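You operate a simulated robot arm through the tools that you are given. There is no shell and no other tool. Be economical: measure what you need, move in short steps, check, and stop when the job is done.

You run a simulated two-armed robot. Do the job below in one go: nothing can be reset, and whatever is moved stays where it is left.

TASK
Hold the latch block, set its adjuster, refit it and raise the rail.
Fine: the block lies on the bed; adjuster on the mark that the block's label names, block in the cradle, gate shut, then the door-side rail up to its click.
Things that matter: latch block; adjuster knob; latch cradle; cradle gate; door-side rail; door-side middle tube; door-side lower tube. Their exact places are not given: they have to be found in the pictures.

The check looks at the end state, three seconds after you hand in, the way a careful person would. Anything else that was tipped, shoved, dropped, spilled or broken makes it a failure.

THE ROBOT
Two 6-joint arms with two-finger parallel grippers on one trunk, on a base that drives. Base frame: it is fixed to the floor where the robot stands at the start and does not move with it; the origin is under the middle of the robot, x ahead of it, y to its left, z up. Units: mm, rad, N and s.
The left shoulder is at the start at [60, 187, 997], the right one opposite. With the tool pointing down near the work surface each hand reaches from about 100 to 600 mm from the robot's upright axis, wherever it stands, measured 20 degrees to its own side. Places, roughly: adjuster knob [600, 0, 700]; latch cradle [100, -400, 700]; cradle gate [0, -500, 700]; door-side rail [500, 500, 600]; door-side middle tube [500, 500, 500]; door-side lower tube [500, 500, 500]. Payload 1.57 kg a hand.
Tool frame (each hand has its own): the origin (TCP) lies between the finger pads and is the grasp point; the fingertips stand 30 mm ahead of it; z points along the fingers, y is the line along which they close. The gripper opens to 110 mm. The fingers are 24 mm wide and 12 mm thick; the gripper's body (48 by 112 mm) begins 78 mm behind the TCP.
Orientation is told as [roll, pitch, yaw] about the base's x, y, z axes, in that order, counted from this pose: with the fingers straight down and closing along the base's y, the tool's x points along the base's -x, its y along +y and its z along -z.

THE INTERFACE
- The arms move only by the tool drive_tool. It takes "left_targets", "right_targets" or both (then of equal length, played together; a hand with none holds still); each is a list of rows, each an object (a shift or turn left out is 0, a gripper value left out holds the last) with "gripper": the finger opening in mm, from 0 to 110; "linear": the shift along the tool's x, y, z in mm, a list of three; "turn": the turn, a rotation vector about the tool's x, y, z in rad, a list of three. In form: [{"gripper": gripper, "linear": [tx, ty, tz], "turn": [ax, ay, az]}, ...]. A call has 1 to 8 rows; each row is the pose to reach, as a shift and turn from the pose commanded when the call began, along the tool's axes at that moment. Each row takes 0.2 s and may step no farther than 50 mm and 0.15 rad from the row before; otherwise, or with a gripper value out of range, the whole call is refused. A pose out of reach is approached as far as the arm can. The call stops where the force on the tool passes 50 N (or 10 N more than at its start, if that is more) or the arm is blocked; 0.2 s more then pass. The fingers move at their own pace (about 153 mm/s each) and stop on an object; they squeeze with about 29 N. The grip force told is the motor's: it shows also when the fingers shut on nothing. Time passes only in rows, and 0.2 s behind the last, so rows that repeat a pose let the fingers close. It gives the time, the measured TCP pose, the force on the tool (base axes), the opening and the grip force at its end, in the units of the frame above (readings bear some noise).
- Cameras (640 x 400 px; columns grow to the right, rows downward): "scene" is now at [1.5, -42.5, 1533.8]; the picture's right is [-0.53, -0.85, 0.00], its down [-0.68, 0.42, -0.60] and it looks along [0.51, -0.32, -0.80] (base axes); focal length 267 px, centre (320, 200). "left" rides on the left gripper at [70, -16, -141] in its tool frame; the picture's right is [0.23, 0.97, 0.00], its down [-0.86, 0.20, -0.48] and it looks along [-0.47, 0.11, 0.88] (tool axes); focal length 222 px, centre (320, 200). "right" rides on the right gripper at [70, 16, -141] in its tool frame; the picture's right is [-0.23, 0.97, 0.00], its down [-0.86, -0.20, -0.48] and it looks along [-0.47, -0.11, 0.88] (tool axes); focal length 222 px, centre (320, 200).
- grab_frame(camera): a new picture of that camera. The clock stands still meanwhile.
- lift_body(by): slides the trunk up (or, below 0, down) by that many mm; the arms and the scene camera ride with it, the base frame stays. It gives what a move gives, with no picture.
- steer(legs): drives the robot by 1 to 6 legs, each [ahead, left, turn to the left] in mm, mm and rad, along the robot's own axes; the way and the turn of a leg run together, so that a leg with both is an arc; at most 1500 mm and 3.142 rad a leg. The arms and the cameras ride along, it lands a little off, and it stops where it bumps. It gives what a move gives.
- pan_tilt(pan, tilt): turns the head with the scene camera to pan (to the left, within 1.501 rad either way) and tilt (down, from -0.506 to 1.204), counted from straight ahead of the robot. It gives what a move gives.
- measure_at(camera, pixels): for up to 12 pixels [column, row] of the newest picture of that camera ("zoom" is the newest enlarged one), the place [x, y, z] in the base frame of the surface seen there, good to about 3 mm. The clock stands still meanwhile.
- inspect(camera, box): a new picture of the part [left, top, right, bottom] of that camera's present view, enlarged. The clock stands still meanwhile.
- job_done(): hands the job in; it is judged then, once.

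Work in short steps. Measure before you move; look again where a grasp or a placing could have gone wrong, and mend it. You have 80 turns and 70 pictures in all, those below and enlarged ones among them. Open the grippers and draw the arms clear of the work before you hand the job in, unless the task says otherwise; then end with one line.

The tools are called after ">>>" as a command line: name --argument value ..., lists and objects as JSON in quotes. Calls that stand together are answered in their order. drive_tool: Moves the arms, as the interface text tells. Its arguments: {"type":"object","properties":{"left_targets":{"type":"array","items":{"type":"object","properties":{"gripper":{"type":"number"},"linear":{"type":"array","items":{"type":"number"}},"turn":{"type":"array","items":{"type":"number"}}}}},"right_targets":{"type":"array","items":{"type":"object","properties":{"gripper":{"type":"number"},"linear":{"type":"array","items":{"type":"number"}},"turn":{"type":"array","items":{"type":"number"}}}}}},"required":[]} The other tools are called the same way: lift_body (by) slides the trunk up or down; steer (legs) drives the base; pan_tilt (pan, tilt) turns the head that bears the scene camera; grab_frame (camera) takes a picture; measure_at (camera, pixels) gives the place of the surface under pixels of a picture; inspect (camera, box) takes an enlarged picture of a part of a camera's view; job_done () hands the job in.

At the start:

```text
time: 0.0
left_tool_pos: [403.6, -47.9, 1132.1]
left_ee_rot: [0.0, -0.001, 0.0]
left_force: [-0.1, 0.2, -0.8]
left_width: 109.9
left_grip_force: 0.2
right_tool_pos: [316.8, -332.9, 1107.1]
right_ee_rot: [0.0, 0.0, 0.0]
right_force: [-0.4, 1.3, 0.6]
right_width: 110.2
right_grip_force: 0.1
trunk travel left (down, up): [-625.0, 365.0]
robot x, y, heading: [1.0, -1.0, -0.003]
head pan, tilt: [-0.56, 0.925]
```

scene: 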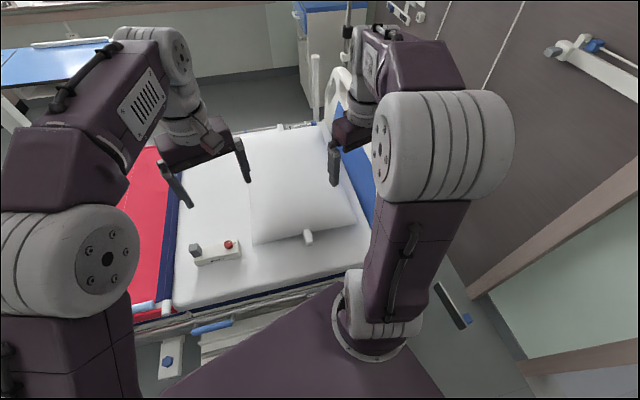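
right: 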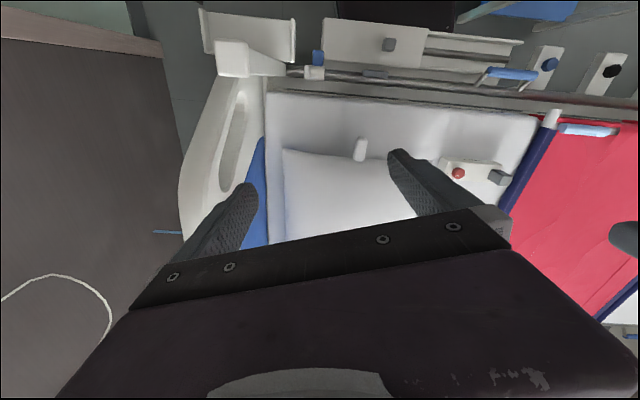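
left: 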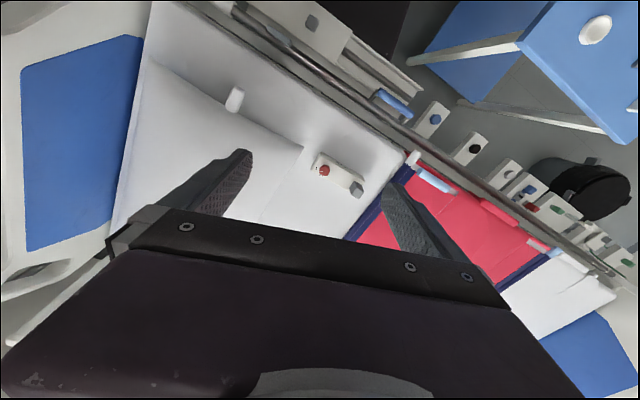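

The block with a red knob lies on the bed at scene (215,250). I'll enlarge it and look at the near side of the bed where the cradle, gate and rail should be.

>>> inspect --camera "scene" --box '[140, 220, 300, 320]'

>>> inspect --camera "left" --box '[280, 100, 440, 200]'

>>> inspect --camera "right" --box '[180, 0, 640, 200]'

>>> measure_at --camera "right" --pixels '[[458, 173], [498, 178], [389, 44], [360, 150], [505, 74], [376, 73], [548, 64], [610, 72], [548, 118], [230, 30], [317, 57], [470, 45]]'

```text
4.00 times, centred on (220, 270) of scene
```

zoom: 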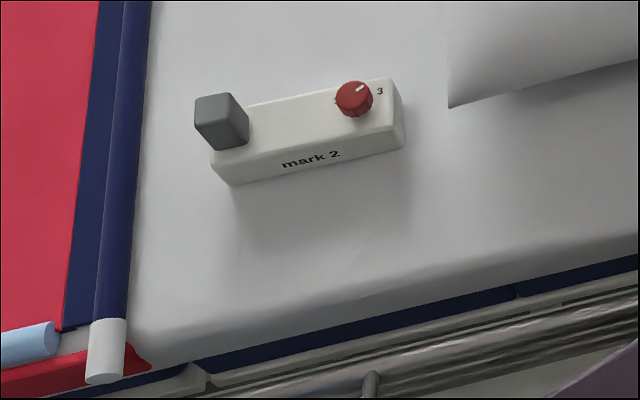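

```text
4.00 times, centred on (360, 150) of left
```

zoom: 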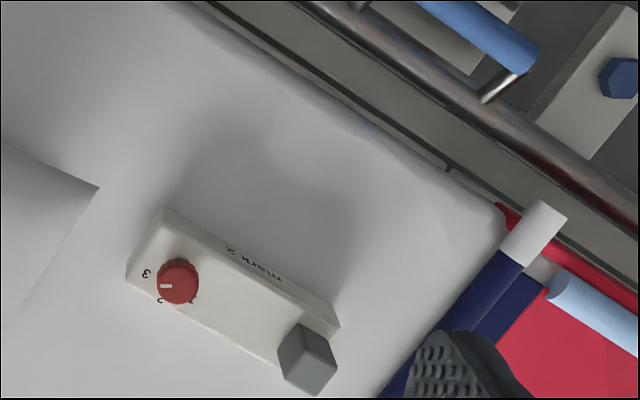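

```text
1.39 times, centred on (410, 100) of right
```

zoom: 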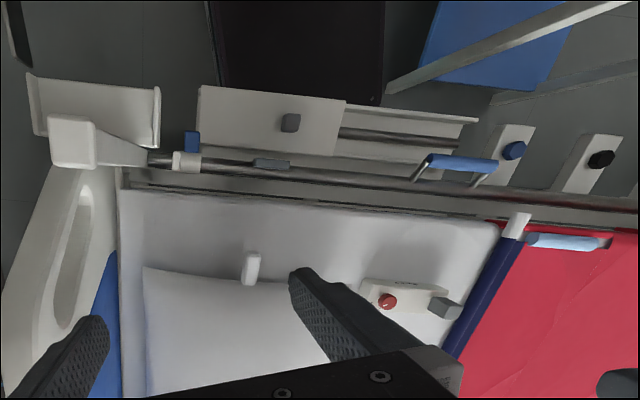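

```text
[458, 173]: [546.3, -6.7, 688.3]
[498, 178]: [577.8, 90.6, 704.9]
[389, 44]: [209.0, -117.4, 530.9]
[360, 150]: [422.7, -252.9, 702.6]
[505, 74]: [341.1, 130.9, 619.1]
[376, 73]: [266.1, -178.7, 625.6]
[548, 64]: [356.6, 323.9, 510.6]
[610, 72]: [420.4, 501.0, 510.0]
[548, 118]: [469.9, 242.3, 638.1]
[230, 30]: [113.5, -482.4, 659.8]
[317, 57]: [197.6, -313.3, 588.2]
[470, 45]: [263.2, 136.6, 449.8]
```

The label names mark 2. I turn the head to look at the near side and along both ends.

>>> pan_tilt --pan -1.2 --tilt 1.0

>>> grab_frame --camera "scene"

>>> pan_tilt --pan 0.7 --tilt 0.8

>>> grab_frame --camera "scene"

```text
time: 1.0
left_tool_pos: [402.7, -48.7, 1132.1]
left_ee_rot: [0.001, 0.0, 0.0]
left_force: [-0.5, -0.2, 0.0]
left_width: 109.9
left_grip_force: 0.1
right_tool_pos: [316.1, -333.1, 1105.8]
right_ee_rot: [0.0, 0.0, 0.0]
right_force: [0.4, -0.3, 0.0]
right_width: 110.0
right_grip_force: 0.0
trunk travel left (down, up): [-625.0, 365.0]
robot x, y, heading: [0.2, 2.8, 0.001]
head pan, tilt: [-1.201, 1.0]
```

```text
63 pictures are left
```

scene: 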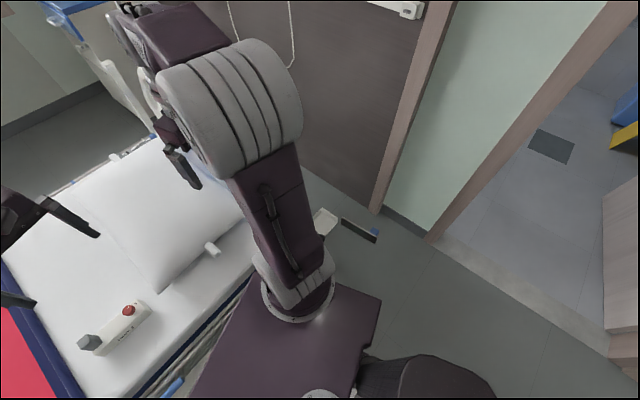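

```text
time: 2.9
left_tool_pos: [402.4, -47.7, 1132.3]
left_ee_rot: [0.0, 0.001, -0.002]
left_force: [-0.3, -0.1, -0.6]
left_width: 109.9
left_grip_force: 0.1
right_tool_pos: [316.7, -332.2, 1107.0]
right_ee_rot: [0.002, 0.001, 0.001]
right_force: [-0.2, 0.5, 0.0]
right_width: 110.2
right_grip_force: 0.0
trunk travel left (down, up): [-625.0, 365.0]
robot x, y, heading: [-1.2, -1.6, -0.004]
head pan, tilt: [0.7, 0.799]
```

```text
62 pictures are left
```

scene: 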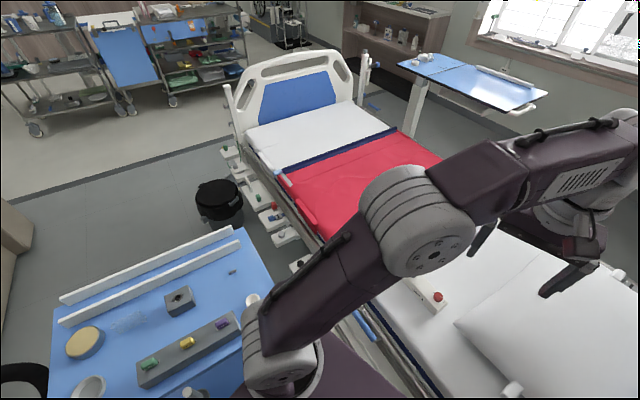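

The near side is the door side, hidden by the robot's own body. I check the table on the left and look straight ahead and down at the near edge.

>>> measure_at --camera "scene" --pixels '[[245, 232], [50, 330], [60, 395], [265, 290], [230, 150], [282, 180], [270, 215], [285, 238], [298, 265], [308, 215], [255, 190], [220, 200]]'

>>> pan_tilt --pan 0.0 --tilt 1.2

>>> grab_frame --camera "scene"

```text
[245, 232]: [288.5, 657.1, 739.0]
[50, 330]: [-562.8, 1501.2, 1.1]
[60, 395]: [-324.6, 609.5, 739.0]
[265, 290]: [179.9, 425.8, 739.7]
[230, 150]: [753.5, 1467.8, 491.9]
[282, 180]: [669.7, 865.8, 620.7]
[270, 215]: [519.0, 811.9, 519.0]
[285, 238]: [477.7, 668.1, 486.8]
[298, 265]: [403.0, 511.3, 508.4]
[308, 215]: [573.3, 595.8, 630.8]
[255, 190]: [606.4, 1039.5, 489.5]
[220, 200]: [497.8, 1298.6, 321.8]
```

```text
time: 4.0
left_tool_pos: [404.0, -46.7, 1132.0]
left_ee_rot: [-0.001, -0.001, 0.0]
left_force: [-0.8, -0.4, 0.5]
left_width: 110.0
left_grip_force: 0.0
right_tool_pos: [316.4, -332.4, 1106.7]
right_ee_rot: [0.0, 0.0, -0.001]
right_force: [-0.2, 0.2, 1.1]
right_width: 109.9
right_grip_force: 0.1
trunk travel left (down, up): [-625.0, 365.0]
robot x, y, heading: [2.7, 3.6, -0.004]
head pan, tilt: [0.0, 1.201]
```

```text
61 pictures are left
```

scene: 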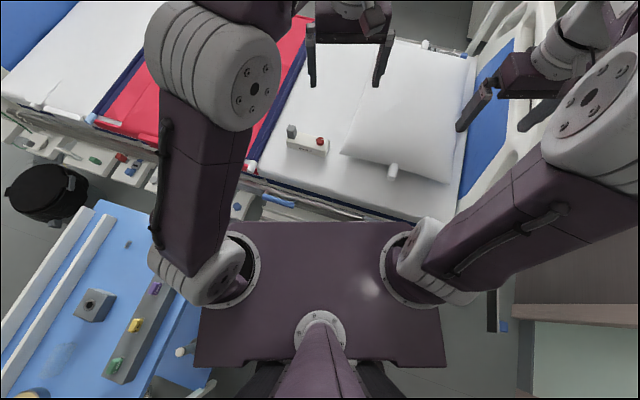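

I check the surroundings behind on both sides before backing off for a better view of the bed side.

>>> measure_at --camera "scene" --pixels '[[205, 212], [172, 360], [150, 395], [195, 365], [445, 365], [385, 44], [410, 222], [240, 165], [300, 146], [345, 212], [180, 350], [497, 300]]'

>>> pan_tilt --pan 1.5 --tilt 0.7

>>> grab_frame --camera "scene"

>>> pan_tilt --pan -1.5 --tilt 0.7

>>> grab_frame --camera "scene"

```text
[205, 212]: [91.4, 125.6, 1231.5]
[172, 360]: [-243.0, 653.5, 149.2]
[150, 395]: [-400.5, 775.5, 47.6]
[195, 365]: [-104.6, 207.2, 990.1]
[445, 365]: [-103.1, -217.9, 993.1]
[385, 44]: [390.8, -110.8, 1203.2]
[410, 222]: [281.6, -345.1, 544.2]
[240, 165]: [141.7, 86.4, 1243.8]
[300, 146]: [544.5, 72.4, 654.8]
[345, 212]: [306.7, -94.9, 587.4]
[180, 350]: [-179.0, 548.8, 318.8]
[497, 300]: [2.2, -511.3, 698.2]
```

```text
time: 5.6
left_tool_pos: [403.2, -46.6, 1131.9]
left_ee_rot: [-0.001, 0.0, 0.001]
left_force: [-0.1, -0.1, 0.8]
left_width: 109.6
left_grip_force: 0.1
right_tool_pos: [315.8, -332.7, 1106.7]
right_ee_rot: [0.0, 0.001, -0.001]
right_force: [0.2, 0.4, 1.0]
right_width: 109.9
right_grip_force: 0.0
trunk travel left (down, up): [-625.0, 365.0]
robot x, y, heading: [2.9, -0.3, 0.0]
head pan, tilt: [1.499, 0.7]
```

```text
60 pictures are left
```

scene: 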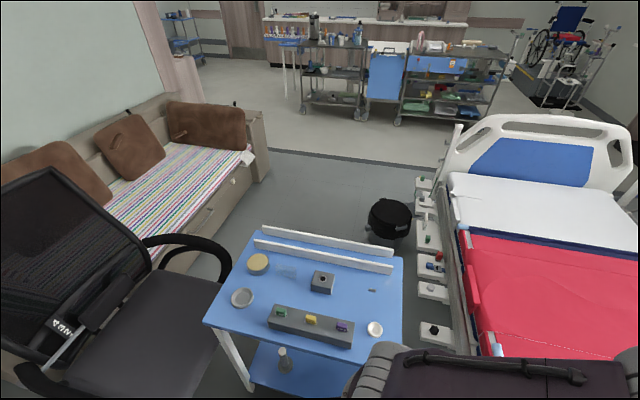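

```text
time: 8.2
left_tool_pos: [403.8, -48.0, 1131.4]
left_ee_rot: [0.001, 0.0, 0.0]
left_force: [0.0, 0.0, -0.1]
left_width: 109.9
left_grip_force: 0.1
right_tool_pos: [317.9, -332.2, 1106.9]
right_ee_rot: [0.001, 0.001, 0.0]
right_force: [0.8, -0.5, -0.7]
right_width: 110.0
right_grip_force: 0.0
trunk travel left (down, up): [-625.0, 365.0]
robot x, y, heading: [0.8, 3.0, -0.004]
head pan, tilt: [-1.499, 0.7]
```

```text
59 pictures are left
```

scene: 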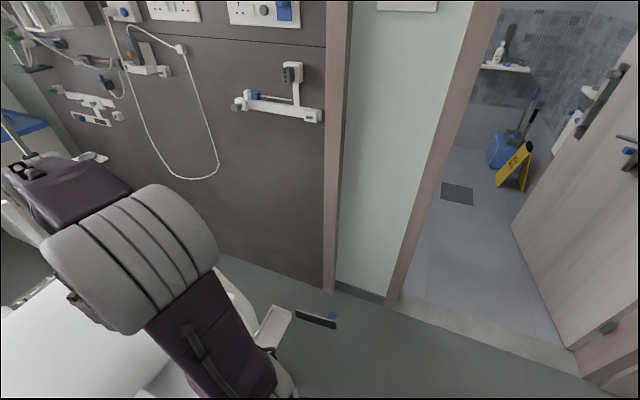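

A white tray with a dark bar and blue tab hangs at (300,315) – near the given gate place (2,-511,698). I enlarge it.

>>> inspect --camera "scene" --box '[230, 270, 374, 360]'

>>> measure_at --camera "scene" --pixels '[[315, 320], [332, 315], [298, 313], [334, 325], [272, 315], [265, 340], [288, 312], [275, 345]]'

>>> pan_tilt --pan -0.75 --tilt 1.0

```text
4.44 times, centred on (302, 315) of scene
```

zoom: 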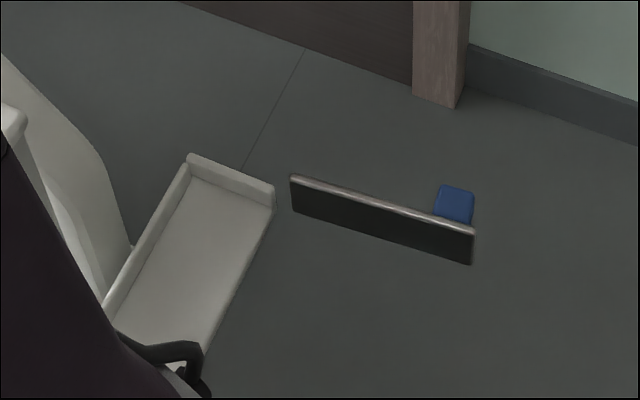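

```text
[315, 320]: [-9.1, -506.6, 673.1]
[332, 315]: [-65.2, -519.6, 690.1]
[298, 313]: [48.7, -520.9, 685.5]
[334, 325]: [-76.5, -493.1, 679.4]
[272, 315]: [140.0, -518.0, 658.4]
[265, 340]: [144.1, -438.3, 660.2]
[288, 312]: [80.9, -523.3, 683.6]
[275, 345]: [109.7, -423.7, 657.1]
```

```text
time: 9.3
left_tool_pos: [403.2, -48.6, 1132.4]
left_ee_rot: [0.0, 0.001, 0.002]
left_force: [0.5, -0.2, 0.0]
left_width: 110.1
left_grip_force: 0.1
right_tool_pos: [316.3, -332.2, 1105.4]
right_ee_rot: [0.0, 0.0, 0.0]
right_force: [0.6, 0.0, -1.2]
right_width: 109.8
right_grip_force: 0.0
trunk travel left (down, up): [-625.0, 365.0]
robot x, y, heading: [4.4, -0.5, -0.0]
head pan, tilt: [-0.75, 1.0]
```

The tray is the cradle, with the gate standing open on its outer side. I take a close look at the near bed side from both hand cameras.

>>> inspect --camera "left" --box '[200, 0, 456, 160]'

>>> inspect --camera "right" --box '[190, 0, 446, 160]'

>>> measure_at --camera "zoom" --pixels '[[30, 100], [260, 60], [110, 170], [310, 180], [315, 145], [465, 185], [495, 110], [360, 100], [345, 210], [600, 110], [600, 200], [70, 160]]'

```text
2.50 times, centred on (328, 80) of left
```

zoom: 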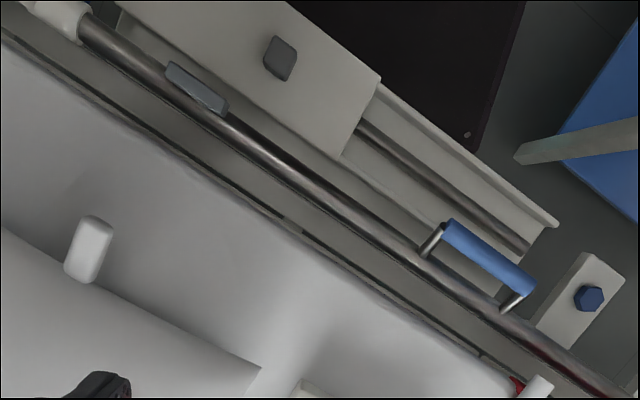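

```text
2.50 times, centred on (318, 80) of right
```

zoom: 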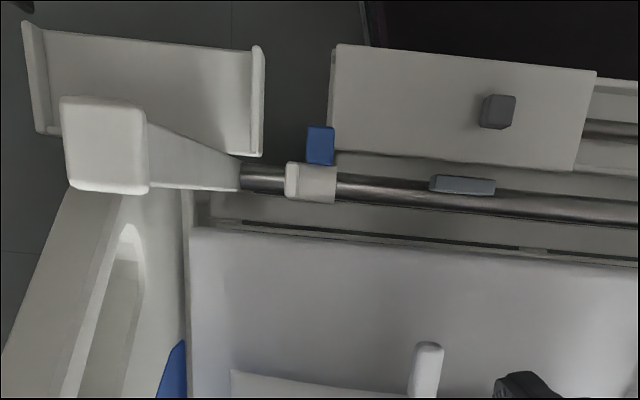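

```text
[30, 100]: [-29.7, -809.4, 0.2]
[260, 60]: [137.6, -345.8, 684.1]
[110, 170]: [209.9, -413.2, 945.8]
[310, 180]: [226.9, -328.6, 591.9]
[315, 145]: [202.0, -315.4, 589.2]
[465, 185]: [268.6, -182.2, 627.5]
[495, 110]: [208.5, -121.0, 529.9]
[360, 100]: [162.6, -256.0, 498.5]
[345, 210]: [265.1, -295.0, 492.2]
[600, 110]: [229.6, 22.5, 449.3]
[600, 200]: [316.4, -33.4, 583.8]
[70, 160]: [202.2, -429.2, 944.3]
```

I look along the rail with the head: foot half and the near handle, enlarged.

>>> pan_tilt --pan 0.9 --tilt 0.7

>>> inspect --camera "scene" --box '[250, 130, 570, 330]'

>>> inspect --camera "left" --box '[380, 60, 640, 290]'

```text
time: 11.0
left_tool_pos: [403.9, -46.5, 1133.0]
left_ee_rot: [0.001, 0.0, 0.0]
left_force: [0.4, -0.3, 0.3]
left_width: 110.1
left_grip_force: 0.1
right_tool_pos: [316.2, -332.3, 1106.2]
right_ee_rot: [0.0, 0.001, -0.001]
right_force: [0.3, 0.7, 0.4]
right_width: 110.0
right_grip_force: 0.0
trunk travel left (down, up): [-625.0, 365.0]
robot x, y, heading: [1.9, 0.5, 0.001]
head pan, tilt: [0.901, 0.7]
```

```text
2.00 times, centred on (410, 230) of scene
```

zoom: 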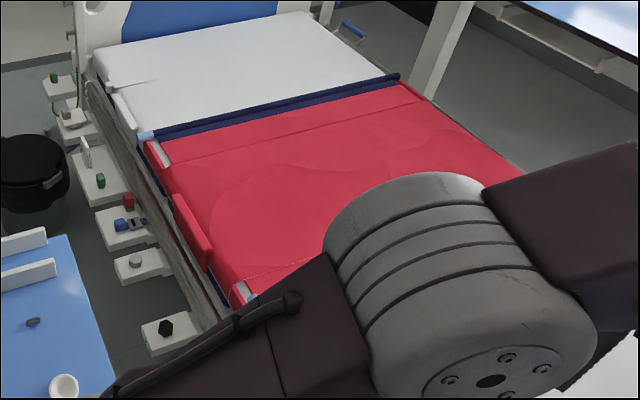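

```text
1.74 times, centred on (510, 175) of left
```

zoom: 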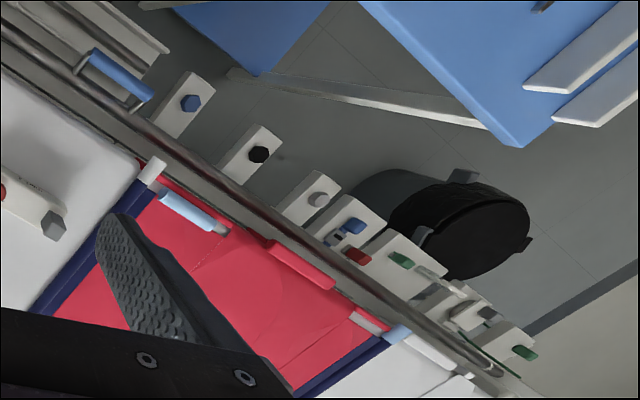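

The rail is the long top tube with the blue U-handle near (341,131,619). I bring both hands down over the block to see it well: left toward the grey end, right toward the knob end.

>>> drive_tool --left_targets '[{"linear": [-23, 19, 33]}, {"linear": [-47, 37, 66]}, {"linear": [-71, 56, 99]}, {"linear": [-94, 74, 131]}, {"linear": [-118, 93, 164]}, {"linear": [-141, 111, 197]}, {"linear": [-165, 130, 230]}]' --right_targets '[{"linear": [-23, 26, 30]}, {"linear": [-46, 52, 60]}, {"linear": [-69, 77, 90]}, {"linear": [-92, 103, 120]}, {"linear": [-115, 129, 150]}, {"linear": [-137, 154, 180]}, {"linear": [-160, 180, 210]}]'

>>> grab_frame --camera "right"

>>> grab_frame --camera "left"

```text
time: 12.6
left_tool_pos: [569.5, 80.5, 899.7]
left_ee_rot: [-0.002, 0.003, 0.0]
left_force: [0.9, 0.3, -0.1]
left_width: 109.9
left_grip_force: 0.1
right_tool_pos: [476.4, -153.2, 894.6]
right_ee_rot: [-0.002, 0.004, -0.001]
right_force: [-1.0, 0.4, -0.3]
right_width: 109.9
right_grip_force: 0.1
trunk travel left (down, up): [-625.0, 365.0]
robot x, y, heading: [-1.8, -2.2, -0.002]
head pan, tilt: [0.901, 0.7]
```

```text
53 pictures are left
```

right: 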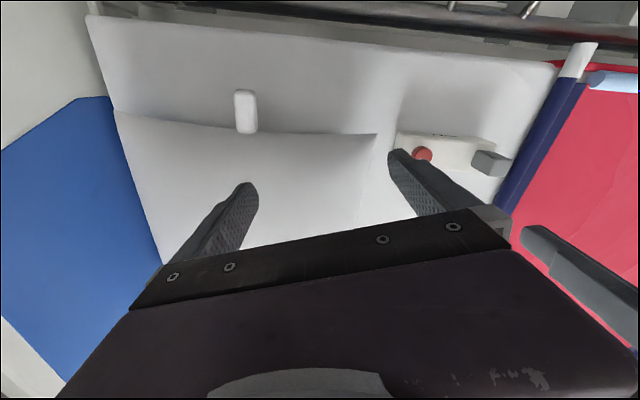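

```text
52 pictures are left
```

left: 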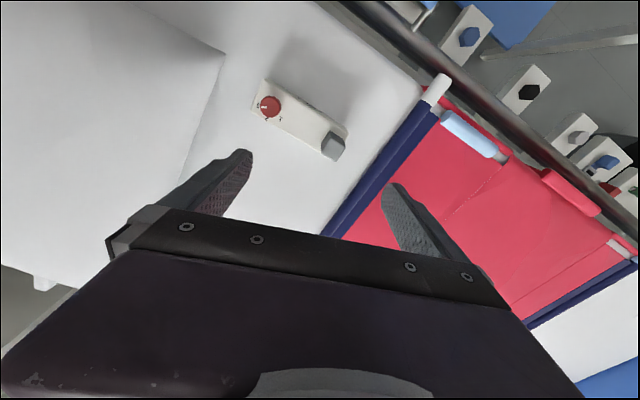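

I enlarge the block in the left view and measure its corners.

>>> inspect --camera "left" --box '[236, 70, 364, 150]'

>>> measure_at --camera "left" --pixels '[[270, 105], [266, 82], [345, 122], [252, 111], [321, 152], [334, 145], [300, 118], [290, 112], [300, 80], [334, 133], [327, 127], [345, 140]]'

```text
5.00 times, centred on (300, 110) of left
```

zoom: 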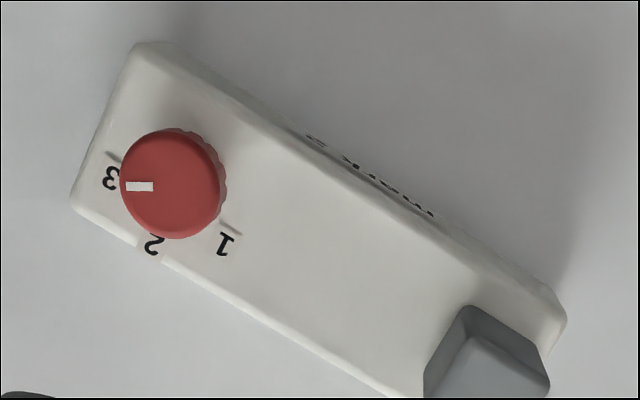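

```text
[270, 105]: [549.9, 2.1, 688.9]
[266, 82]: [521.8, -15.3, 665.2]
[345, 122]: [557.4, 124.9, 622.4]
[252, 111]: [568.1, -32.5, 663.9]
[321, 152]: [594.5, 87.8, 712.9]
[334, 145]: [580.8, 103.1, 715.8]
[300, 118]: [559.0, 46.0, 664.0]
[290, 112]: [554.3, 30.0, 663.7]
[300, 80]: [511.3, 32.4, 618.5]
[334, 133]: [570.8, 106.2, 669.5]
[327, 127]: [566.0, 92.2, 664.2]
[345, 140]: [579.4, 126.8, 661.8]
```

I measure ticks, labels and the pointer in an even closer view.

>>> inspect --camera "left" --box '[248, 84, 296, 132]'

>>> measure_at --camera "left" --pixels '[[259, 101.5], [282, 115.5], [262, 107.4], [266, 107.4], [267, 119], [258, 106], [281, 119], [349, 134]]'

```text
8.33 times, centred on (272, 108) of left
```

zoom: 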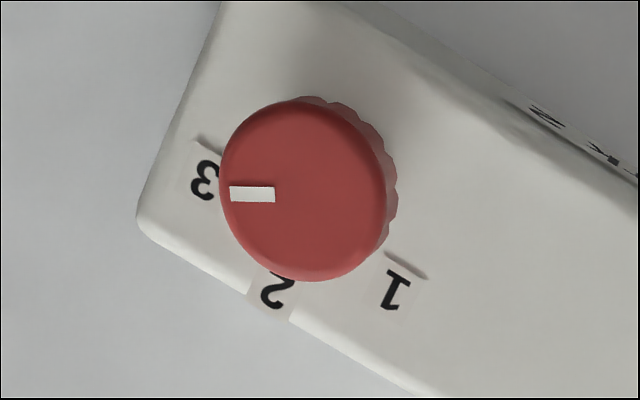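

```text
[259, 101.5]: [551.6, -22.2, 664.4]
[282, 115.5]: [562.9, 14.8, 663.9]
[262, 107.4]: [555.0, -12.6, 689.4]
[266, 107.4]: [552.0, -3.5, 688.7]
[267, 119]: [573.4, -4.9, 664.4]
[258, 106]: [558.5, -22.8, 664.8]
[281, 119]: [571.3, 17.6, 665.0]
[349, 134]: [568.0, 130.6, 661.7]
```

Pointer is at mark 3; mark 2 lies about 58° counter-clockwise (seen from above), toward the far edge. Left will hold the block's foot end with its camera turned outward, right will turn the knob; I rotate both hands first.

>>> drive_tool --left_targets '[{"turn": [0, 0, 0.14]}, {"turn": [0, 0, 0.28]}, {"turn": [0, 0, 0.42]}, {"turn": [0, 0, 0.56]}, {"turn": [0, 0, 0.7]}, {"turn": [0, 0, 0.84]}, {"turn": [0, 0, 0.98]}, {"turn": [0, 0, 1.12]}]' --right_targets '[{"turn": [0, 0, -0.09]}, {"turn": [0, 0, -0.18]}, {"turn": [0, 0, -0.27]}, {"turn": [0, 0, -0.36]}, {"turn": [0, 0, -0.45]}, {"turn": [0, 0, -0.54]}, {"turn": [0, 0, -0.63]}, {"turn": [0, 0, -0.724]}]'

>>> drive_tool --left_targets '[{"turn": [0, 0, 0.14]}, {"turn": [0, 0, 0.28]}, {"turn": [0, 0, 0.42]}, {"turn": [0, 0, 0.56]}, {"turn": [0, 0, 0.7]}, {"turn": [0, 0, 0.79]}]'

>>> grab_frame --camera "left"

```text
time: 14.4
left_tool_pos: [567.5, 82.5, 902.4]
left_ee_rot: [0.0, 0.002, -1.122]
left_force: [-1.0, 0.2, -0.7]
left_width: 110.1
left_grip_force: 0.1
right_tool_pos: [476.8, -152.9, 895.1]
right_ee_rot: [0.001, 0.001, 0.726]
right_force: [-0.9, 0.1, -0.8]
right_width: 110.0
right_grip_force: 0.0
trunk travel left (down, up): [-625.0, 365.0]
robot x, y, heading: [-0.0, -1.6, -0.001]
head pan, tilt: [0.901, 0.7]
```

```text
time: 15.8
left_tool_pos: [568.0, 82.6, 902.5]
left_ee_rot: [0.001, -0.001, -1.914]
left_force: [0.1, 0.0, -0.4]
left_width: 109.8
left_grip_force: 0.1
right_tool_pos: [475.5, -152.2, 896.6]
right_ee_rot: [0.001, -0.001, 0.722]
right_force: [0.5, -1.0, 0.2]
right_width: 110.0
right_grip_force: 0.1
trunk travel left (down, up): [-625.0, 365.0]
robot x, y, heading: [1.7, 1.0, 0.002]
head pan, tilt: [0.901, 0.7]
```

```text
49 pictures are left
```

left: 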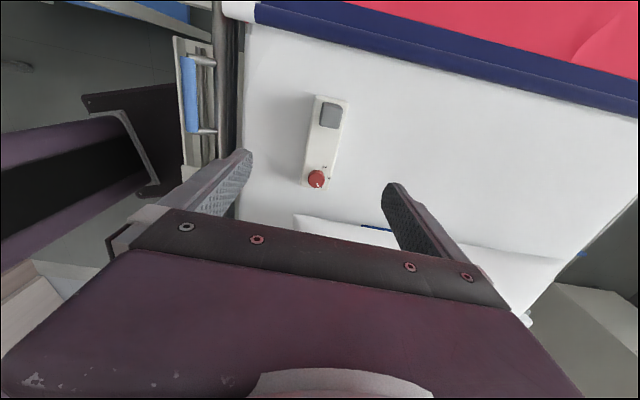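

Both orientations reached. I measure the block's edges and the grey piece from this view.

>>> inspect --camera "left" --box '[262, 85, 390, 165]'

>>> measure_at --camera "left" --pixels '[[318, 98], [346, 102], [304, 185], [330, 116], [321, 108], [339, 109], [321, 124], [338, 127], [309, 150], [335, 154], [316, 179], [346, 120]]'

```text
5.00 times, centred on (326, 125) of left
```

zoom: 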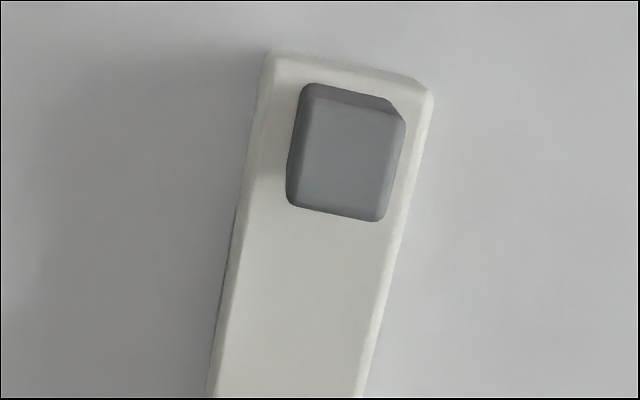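

```text
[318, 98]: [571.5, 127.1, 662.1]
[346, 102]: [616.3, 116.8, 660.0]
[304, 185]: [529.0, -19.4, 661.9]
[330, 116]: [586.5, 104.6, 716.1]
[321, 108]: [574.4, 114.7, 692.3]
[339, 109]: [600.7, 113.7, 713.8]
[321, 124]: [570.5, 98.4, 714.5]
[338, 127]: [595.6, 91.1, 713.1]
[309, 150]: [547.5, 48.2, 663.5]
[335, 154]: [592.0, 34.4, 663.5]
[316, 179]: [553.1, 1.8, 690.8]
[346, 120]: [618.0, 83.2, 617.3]
```

Block axis is about 17.5° off base y, centre ≈(570,49), knob (552,1.5), grey cube (586,103). Left hand descends around the foot end and grips the block body.

>>> drive_tool --left_targets '[{"linear": [29.5, 9.7, 30], "turn": [0, 0, -0.038]}, {"linear": [29.5, 9.7, 75], "turn": [0, 0, -0.038]}, {"linear": [29.5, 9.7, 120], "turn": [0, 0, -0.038]}, {"linear": [29.5, 9.7, 165], "turn": [0, 0, -0.038]}, {"linear": [29.5, 9.7, 205], "turn": [0, 0, -0.038]}, {"linear": [29.5, 9.7, 238], "turn": [0, 0, -0.038]}]'

>>> grab_frame --camera "left"

```text
time: 17.2
left_tool_pos: [567.9, 108.4, 681.4]
left_ee_rot: [0.002, 0.0, -1.872]
left_force: [0.4, 0.3, -1.0]
left_width: 109.7
left_grip_force: 0.0
left hand out of reach, approached as far as the arm can: row 4, 5, 6
right_tool_pos: [477.2, -152.8, 895.4]
right_ee_rot: [0.0, 0.0, 0.725]
right_force: [0.5, -0.3, -0.5]
right_width: 109.9
right_grip_force: 0.1
trunk travel left (down, up): [-625.0, 365.0]
robot x, y, heading: [-0.5, 2.4, -0.0]
head pan, tilt: [0.901, 0.7]
```

```text
47 pictures are left
```

left: 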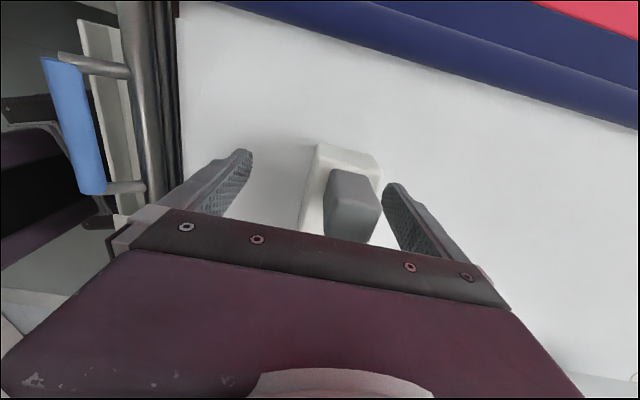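

Left stops short at reach limit (z 681, x 568). I raise both hands, lower the trunk by 130 mm to gain reach, then retry.

>>> drive_tool --left_targets '[{"linear": [0, 0, -45]}, {"linear": [0, 0, -90]}, {"linear": [0, 0, -135]}]' --right_targets '[{"linear": [0, 0, -40]}, {"linear": [0, 0, -80]}, {"linear": [0, 0, -120]}]'

>>> lift_body --by -130

```text
time: 18.0
left_tool_pos: [590.0, 109.0, 813.2]
left_ee_rot: [-0.004, 0.001, -1.874]
left_force: [-0.4, 1.0, -0.4]
left_width: 109.9
left_grip_force: 0.0
left hand out of reach, approached as far as the arm can: row 1, 2, 3
right_tool_pos: [475.6, -154.6, 1016.9]
right_ee_rot: [0.0, 0.001, 0.723]
right_force: [0.9, 0.3, -0.3]
right_width: 110.1
right_grip_force: 0.1
trunk travel left (down, up): [-625.0, 365.0]
robot x, y, heading: [-0.7, -1.6, -0.001]
head pan, tilt: [0.901, 0.7]
```

```text
time: 19.6
left_tool_pos: [591.5, 109.4, 682.3]
left_ee_rot: [-0.001, 0.0, -1.872]
left_force: [0.2, -0.4, 0.3]
left_width: 109.9
left_grip_force: 0.0
right_tool_pos: [476.1, -154.5, 886.5]
right_ee_rot: [0.0, 0.001, 0.725]
right_force: [0.5, 0.7, -1.1]
right_width: 110.0
right_grip_force: 0.0
trunk travel left (down, up): [-495.0, 495.0]
robot x, y, heading: [1.5, 0.4, 0.002]
head pan, tilt: [0.901, 0.7]
```

Left is now right over the block end. Small correction, down 18 mm, then close.

>>> drive_tool --left_targets '[{"linear": [-3.5, -3.1, 10]}, {"linear": [-3.5, -3.1, 18]}, {"linear": [-3.5, -3.1, 18], "gripper": 40}, {"linear": [-3.5, -3.1, 18], "gripper": 40}, {"linear": [-3.5, -3.1, 18], "gripper": 40}]'

>>> grab_frame --camera "left"

>>> inspect --camera "right" --box '[200, 0, 640, 275]'

```text
time: 20.8
left_tool_pos: [587.2, 107.7, 665.6]
left_ee_rot: [-0.005, 0.001, -1.872]
left_force: [-0.8, 0.4, -1.5]
left_width: 55.5
left_grip_force: 29.2
right_tool_pos: [477.2, -154.5, 886.3]
right_ee_rot: [0.001, 0.0, 0.724]
right_force: [0.9, 0.2, 0.0]
right_width: 110.2
right_grip_force: 0.0
trunk travel left (down, up): [-495.0, 495.0]
robot x, y, heading: [0.8, 0.5, 0.004]
head pan, tilt: [0.901, 0.7]
```

```text
46 pictures are left
```

left: 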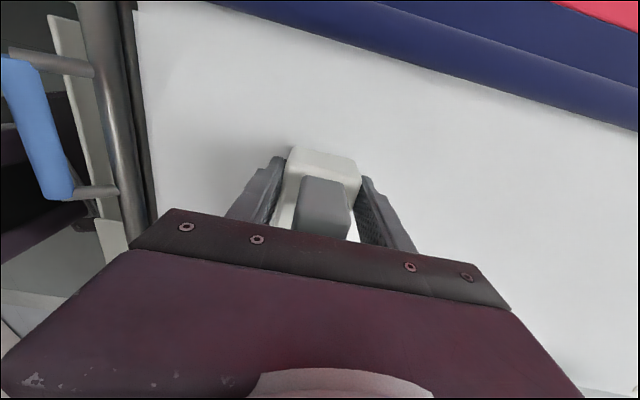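

```text
1.45 times, centred on (420, 138) of right
```

zoom: 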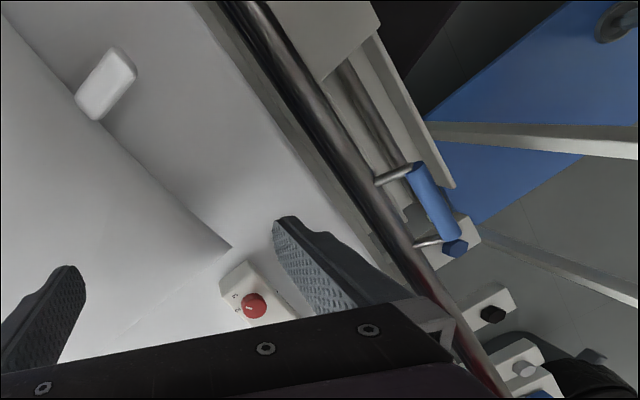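

Block held at 55 mm. I measure the knob's place now from the right camera.

>>> measure_at --camera "zoom" --pixels '[[252, 300], [253, 308], [225, 280], [243, 263], [290, 310], [247, 309]]'

```text
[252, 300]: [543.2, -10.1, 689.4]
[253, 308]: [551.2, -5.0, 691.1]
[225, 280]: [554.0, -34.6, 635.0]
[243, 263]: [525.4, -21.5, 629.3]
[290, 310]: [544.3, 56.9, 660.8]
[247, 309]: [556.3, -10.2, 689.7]
```

Knob unchanged near (552,0). Right hand goes above the knob at z≈790 with fingers partly closed.

>>> drive_tool --right_targets '[{"linear": [-32, 13, 19], "gripper": 64}, {"linear": [-63, 26, 38]}, {"linear": [-95, 40, 58]}, {"linear": [-127, 53, 77]}, {"linear": [-158.5, 66, 96]}]'

>>> grab_frame --camera "right"

```text
time: 21.9
left_tool_pos: [587.5, 105.8, 664.9]
left_ee_rot: [-0.008, -0.001, -1.871]
left_force: [0.6, 1.2, 0.4]
left_width: 55.8
left_grip_force: 28.7
right_tool_pos: [553.5, -0.1, 791.7]
right_ee_rot: [0.0, 0.003, 0.726]
right_force: [-0.6, -0.1, -0.5]
right_width: 64.0
right_grip_force: 0.1
trunk travel left (down, up): [-495.0, 495.0]
robot x, y, heading: [0.6, 0.5, 0.003]
head pan, tilt: [0.901, 0.7]
```

```text
44 pictures are left
```

right: 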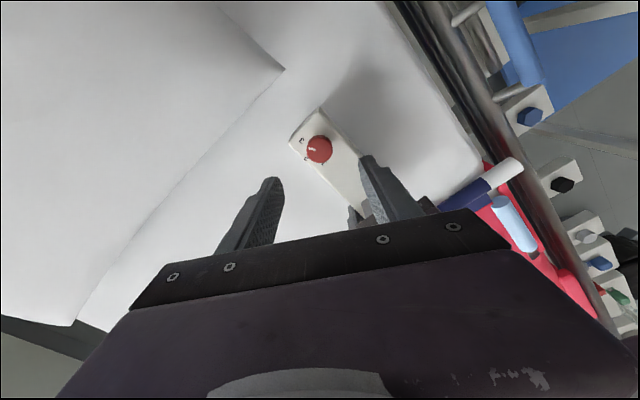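

Knob seen at (318,149); I measure it and the pointer before descending.

>>> measure_at --camera "right" --pixels '[[318, 149], [308, 149], [329, 149], [318, 138], [318, 158], [312, 147]]'

>>> inspect --camera "right" --box '[270, 110, 366, 170]'

```text
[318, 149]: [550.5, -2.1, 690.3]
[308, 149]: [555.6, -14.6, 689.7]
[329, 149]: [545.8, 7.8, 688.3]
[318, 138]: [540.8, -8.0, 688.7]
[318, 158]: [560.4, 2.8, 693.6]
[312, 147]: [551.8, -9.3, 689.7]
```

```text
6.67 times, centred on (318, 140) of right
```

zoom: 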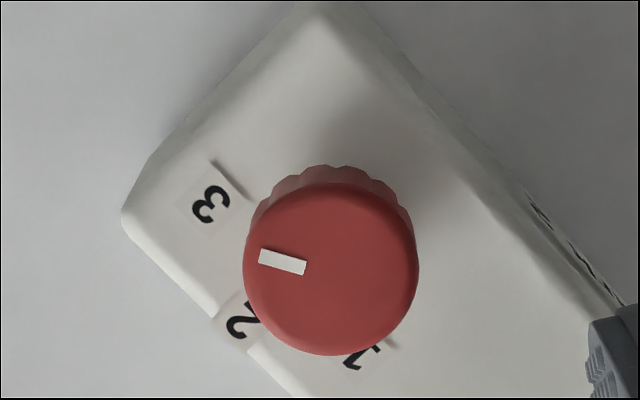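

Knob centre (551,-1.5), top 690. I descend around it, fingertips just above the block's top, and close.

>>> drive_tool --right_targets '[{"linear": [2.8, 0.6, 40]}, {"linear": [2.8, 0.6, 75]}, {"linear": [2.8, 0.6, 94]}, {"linear": [2.8, 0.6, 94], "gripper": 20}, {"linear": [2.8, 0.6, 94], "gripper": 20}, {"linear": [2.8, 0.6, 94], "gripper": 20}]'

```text
time: 23.4
left_tool_pos: [587.1, 106.8, 665.8]
left_ee_rot: [-0.007, 0.0, -1.872]
left_force: [-11.6, 13.2, 6.3]
left_width: 55.9
left_grip_force: 29.4
right_tool_pos: [550.4, -2.8, 696.2]
right_ee_rot: [-0.001, 0.001, 0.723]
right_force: [12.3, -12.5, -1.7]
right_width: 29.1
right_grip_force: 29.8
trunk travel left (down, up): [-495.0, 495.0]
robot x, y, heading: [-2.9, 2.0, -0.001]
head pan, tilt: [0.901, 0.7]
```

Gripped (29 mm) with a slight sideways load; I ease 1.2 mm along it and turn the knob counter-clockwise by 1.0 rad.

>>> drive_tool --right_targets '[{"linear": [0, -1.2, 0]}, {"linear": [0, -1.2, 0], "turn": [0, 0, -0.15]}, {"linear": [0, -1.2, 0], "turn": [0, 0, -0.3]}, {"linear": [0, -1.2, 0], "turn": [0, 0, -0.45]}, {"linear": [0, -1.2, 0], "turn": [0, 0, -0.6]}, {"linear": [0, -1.2, 0], "turn": [0, 0, -0.75]}, {"linear": [0, -1.2, 0], "turn": [0, 0, -0.9]}, {"linear": [0, -1.2, 0], "turn": [0, 0, -1.0]}]'

>>> drive_tool --right_targets '[{"gripper": 64}, {"gripper": 64}, {"linear": [0, 0, -45]}, {"linear": [0, 0, -95]}]'

>>> inspect --camera "right" --box '[256, 100, 384, 180]'

```text
time: 25.1
left_tool_pos: [587.3, 106.2, 664.8]
left_ee_rot: [-0.007, 0.0, -1.873]
left_force: [-13.9, 7.7, 0.0]
left_width: 55.9
left_grip_force: 29.4
right_tool_pos: [551.1, -3.1, 697.3]
right_ee_rot: [0.0, 0.0, 1.727]
right_force: [13.0, -8.3, 1.0]
right_width: 28.9
right_grip_force: 29.6
trunk travel left (down, up): [-495.0, 495.0]
robot x, y, heading: [4.3, -2.2, -0.003]
head pan, tilt: [0.901, 0.7]
```

```text
time: 26.1
left_tool_pos: [588.2, 106.3, 664.9]
left_ee_rot: [-0.006, -0.003, -1.871]
left_force: [1.2, -0.7, 1.7]
left_width: 55.8
left_grip_force: 28.4
right_tool_pos: [550.7, -1.8, 789.5]
right_ee_rot: [0.001, 0.001, 1.723]
right_force: [-0.1, 0.4, 0.2]
right_width: 64.0
right_grip_force: 0.2
trunk travel left (down, up): [-495.0, 495.0]
robot x, y, heading: [-0.8, -0.1, 0.001]
head pan, tilt: [0.901, 0.7]
```

```text
5.00 times, centred on (320, 140) of right
```

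zoom: 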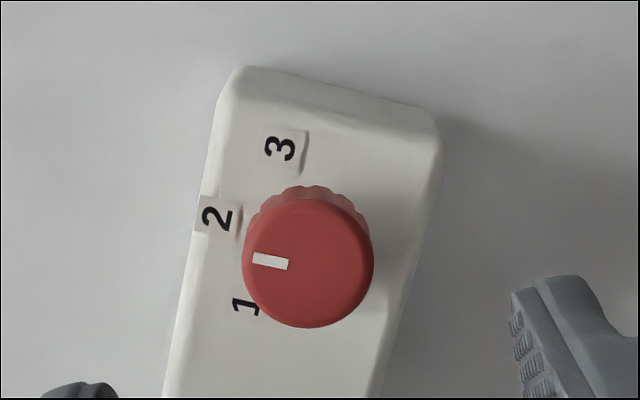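

Pointer looks near 2; I measure pointer and label centres in 3D.

>>> measure_at --camera "zoom" --pixels '[[257, 260], [286, 264], [308, 262], [216, 217], [280, 148], [243, 306], [243, 262], [373, 262], [308, 200], [308, 326]]'

```text
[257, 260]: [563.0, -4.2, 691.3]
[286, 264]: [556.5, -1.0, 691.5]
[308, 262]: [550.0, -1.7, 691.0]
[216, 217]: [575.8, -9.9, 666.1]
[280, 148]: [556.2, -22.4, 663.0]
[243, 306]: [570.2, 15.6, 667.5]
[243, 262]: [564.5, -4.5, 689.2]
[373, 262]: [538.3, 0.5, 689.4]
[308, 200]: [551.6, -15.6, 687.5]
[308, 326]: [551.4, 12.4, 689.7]
```

Pointer ≈ -12° vs mark 2 ≈ -18°: a slight overshoot. I take a closer look to quantify it.

>>> inspect --camera "right" --box '[296, 130, 344, 160]'

>>> measure_at --camera "zoom" --pixels '[[110, 190], [150, 195], [190, 200], [210, 205], [280, 205], [60, 205], [495, 205], [280, 420]]'

```text
13.33 times, centred on (320, 145) of right
```

zoom: 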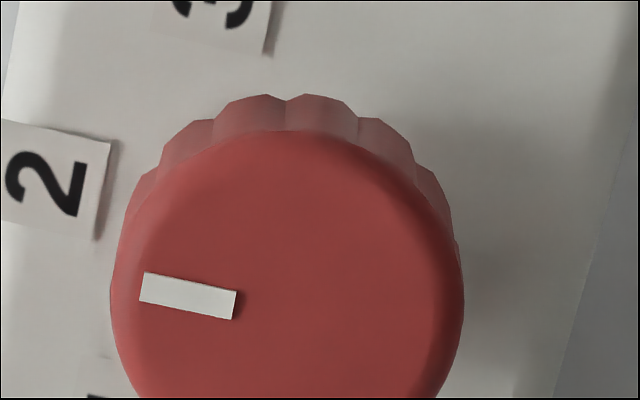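

```text
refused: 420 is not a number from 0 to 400
```

The pointer is parallel to mark 2's plate edges (slopes 0.19 vs 0.19–0.20), so it sits on mark 2. Next I look at the cradle with the head while the right arm is forward.

>>> pan_tilt --pan -1.25 --tilt 1.15

>>> grab_frame --camera "scene"

```text
time: 28.2
left_tool_pos: [587.0, 105.6, 664.6]
left_ee_rot: [-0.007, 0.001, -1.869]
left_force: [-1.7, -0.9, 0.1]
left_width: 55.7
left_grip_force: 28.9
right_tool_pos: [550.6, -1.8, 790.7]
right_ee_rot: [0.001, 0.0, 1.724]
right_force: [-0.4, -0.4, 0.9]
right_width: 64.1
right_grip_force: 0.2
trunk travel left (down, up): [-495.0, 495.0]
robot x, y, heading: [-1.6, -1.9, 0.0]
head pan, tilt: [-1.25, 1.15]
```

```text
40 pictures are left
```

scene: 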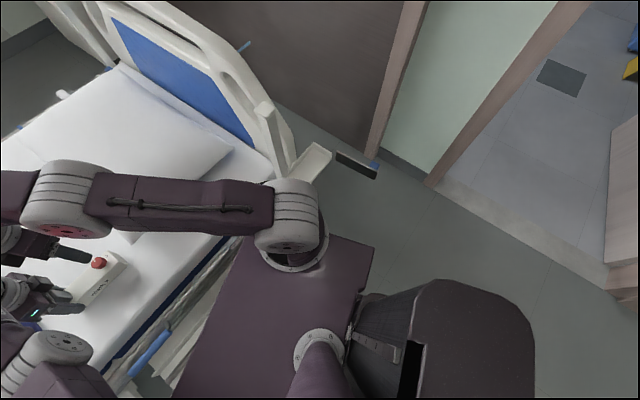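

I draw the right hand up and back toward the cradle, turning it square with the bed, to get a look from above.

>>> drive_tool --right_targets '[{"linear": [15, 20, -40]}, {"linear": [42, 57, -60], "turn": [0, 0, 0.06]}, {"linear": [70, 95, -80], "turn": [0, 0, 0.13]}, {"linear": [97, 130, -100], "turn": [0, 0, 0.2]}, {"linear": [122, 165, -100], "turn": [0, 0, 0.28]}, {"linear": [147, 200, -100], "turn": [0, 0, 0.37]}, {"linear": [167, 228, -100], "turn": [0, 0, 0.458]}]'

>>> grab_frame --camera "right"

```text
refused: row 3 steps farther than a row can; nothing moved
```

```text
39 pictures are left
```

right: 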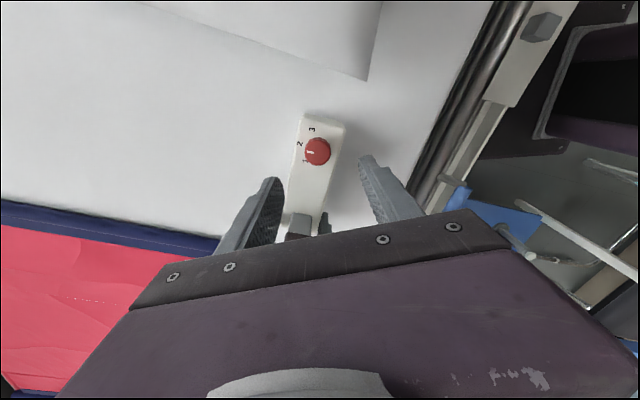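

A step was too large; I resend with smaller steps.

>>> drive_tool --right_targets '[{"linear": [15, 20, -40]}, {"linear": [40, 55, -60], "turn": [0, 0, 0.06]}, {"linear": [66, 90, -75], "turn": [0, 0, 0.13]}, {"linear": [92, 125, -90], "turn": [0, 0, 0.2]}, {"linear": [118, 160, -100], "turn": [0, 0, 0.28]}, {"linear": [144, 196, -100], "turn": [0, 0, 0.37]}, {"linear": [167, 228, -100], "turn": [0, 0, 0.458]}]'

>>> grab_frame --camera "right"

```text
time: 29.8
left_tool_pos: [587.8, 105.4, 665.4]
left_ee_rot: [-0.006, 0.0, -1.87]
left_force: [-0.6, 0.4, 0.3]
left_width: 55.7
left_grip_force: 28.8
right_tool_pos: [352.0, -201.7, 892.4]
right_ee_rot: [0.0, 0.0, 1.266]
right_force: [0.6, 0.0, 0.1]
right_width: 64.0
right_grip_force: 0.1
trunk travel left (down, up): [-495.0, 495.0]
robot x, y, heading: [2.7, 1.8, 0.0]
head pan, tilt: [-1.25, 1.15]
```

```text
38 pictures are left
```

right: 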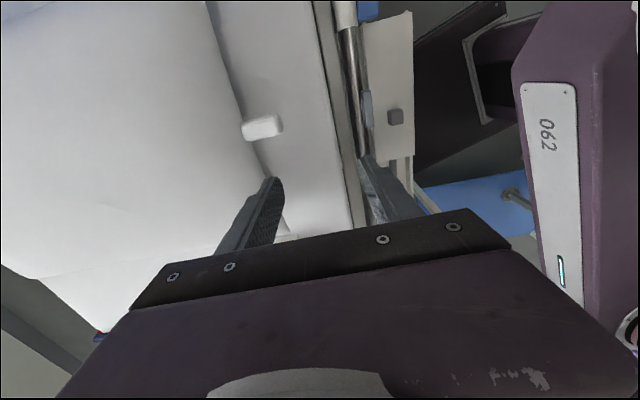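

I go on over the headboard post (top z≈945) at z≈1060 for a view down on the cradle.

>>> drive_tool --right_targets '[{"linear": [29, 12, -34]}, {"linear": [58, 25, -67]}, {"linear": [86, 37, -101]}, {"linear": [115, 49, -134]}, {"linear": [144, 62, -168]}, {"linear": [185, 85, -168]}, {"linear": [226, 108, -168]}, {"linear": [267, 131, -168]}]'

>>> grab_frame --camera "right"

```text
time: 31.6
left_tool_pos: [587.9, 106.4, 665.2]
left_ee_rot: [-0.005, 0.0, -1.87]
left_force: [-0.9, 0.7, -0.2]
left_width: 55.5
left_grip_force: 29.1
right_tool_pos: [145.9, -418.0, 1059.2]
right_ee_rot: [0.0, 0.002, 1.268]
right_force: [0.7, 0.4, 0.7]
right_width: 64.1
right_grip_force: 0.0
trunk travel left (down, up): [-495.0, 495.0]
robot x, y, heading: [-2.7, -2.1, 0.001]
head pan, tilt: [-1.25, 1.15]
```

```text
37 pictures are left
```

right: 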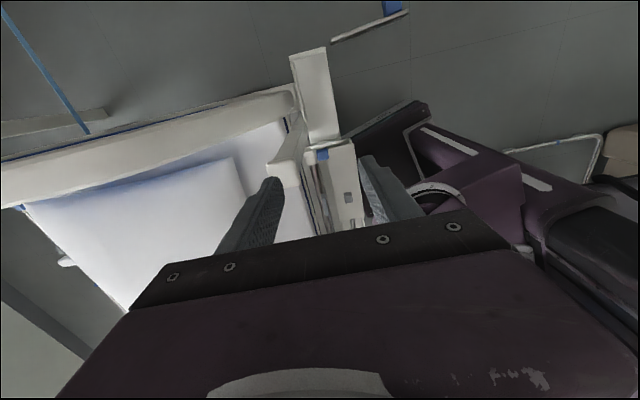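

Cradle at (318,95) and gate at (370,22) are visible; I enlarge and measure.

>>> inspect --camera "right" --box '[260, 0, 420, 100]'

>>> inspect --camera "right" --box '[260, 70, 388, 150]'

>>> measure_at --camera "right" --pixels '[[290, 55], [326, 48], [293, 60], [324, 55], [312, 142], [341, 138], [303, 90], [334, 88], [316, 95], [332, 41], [409, 13], [393, 8]]'

```text
4.00 times, centred on (340, 50) of right
```

zoom: 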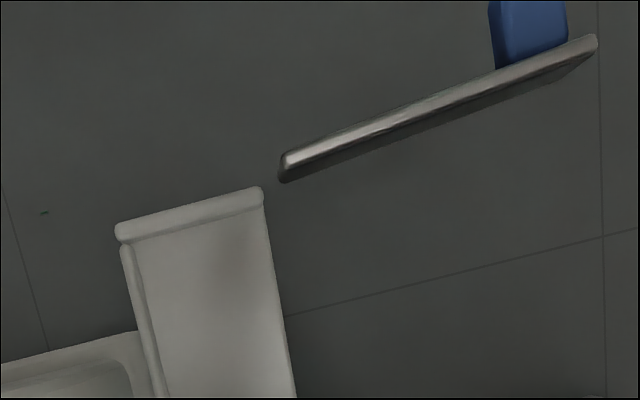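

```text
5.00 times, centred on (324, 110) of right
```

zoom: 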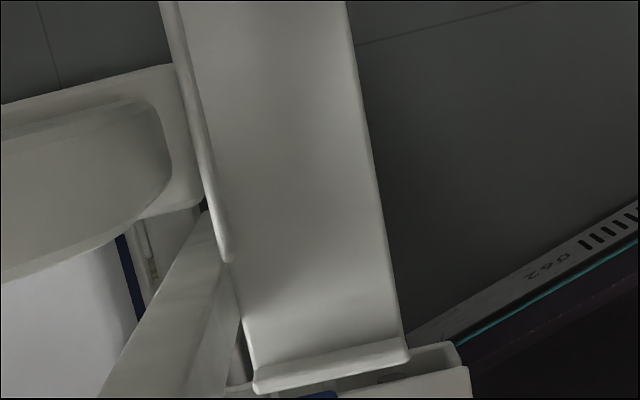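

```text
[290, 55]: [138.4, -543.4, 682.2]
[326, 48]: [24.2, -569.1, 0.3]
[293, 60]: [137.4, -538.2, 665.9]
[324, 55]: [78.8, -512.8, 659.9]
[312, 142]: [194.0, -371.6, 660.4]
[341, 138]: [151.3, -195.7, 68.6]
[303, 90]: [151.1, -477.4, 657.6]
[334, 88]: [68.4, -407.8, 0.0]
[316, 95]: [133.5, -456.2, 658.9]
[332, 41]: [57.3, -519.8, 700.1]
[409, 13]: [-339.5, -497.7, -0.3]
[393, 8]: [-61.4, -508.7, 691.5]
```

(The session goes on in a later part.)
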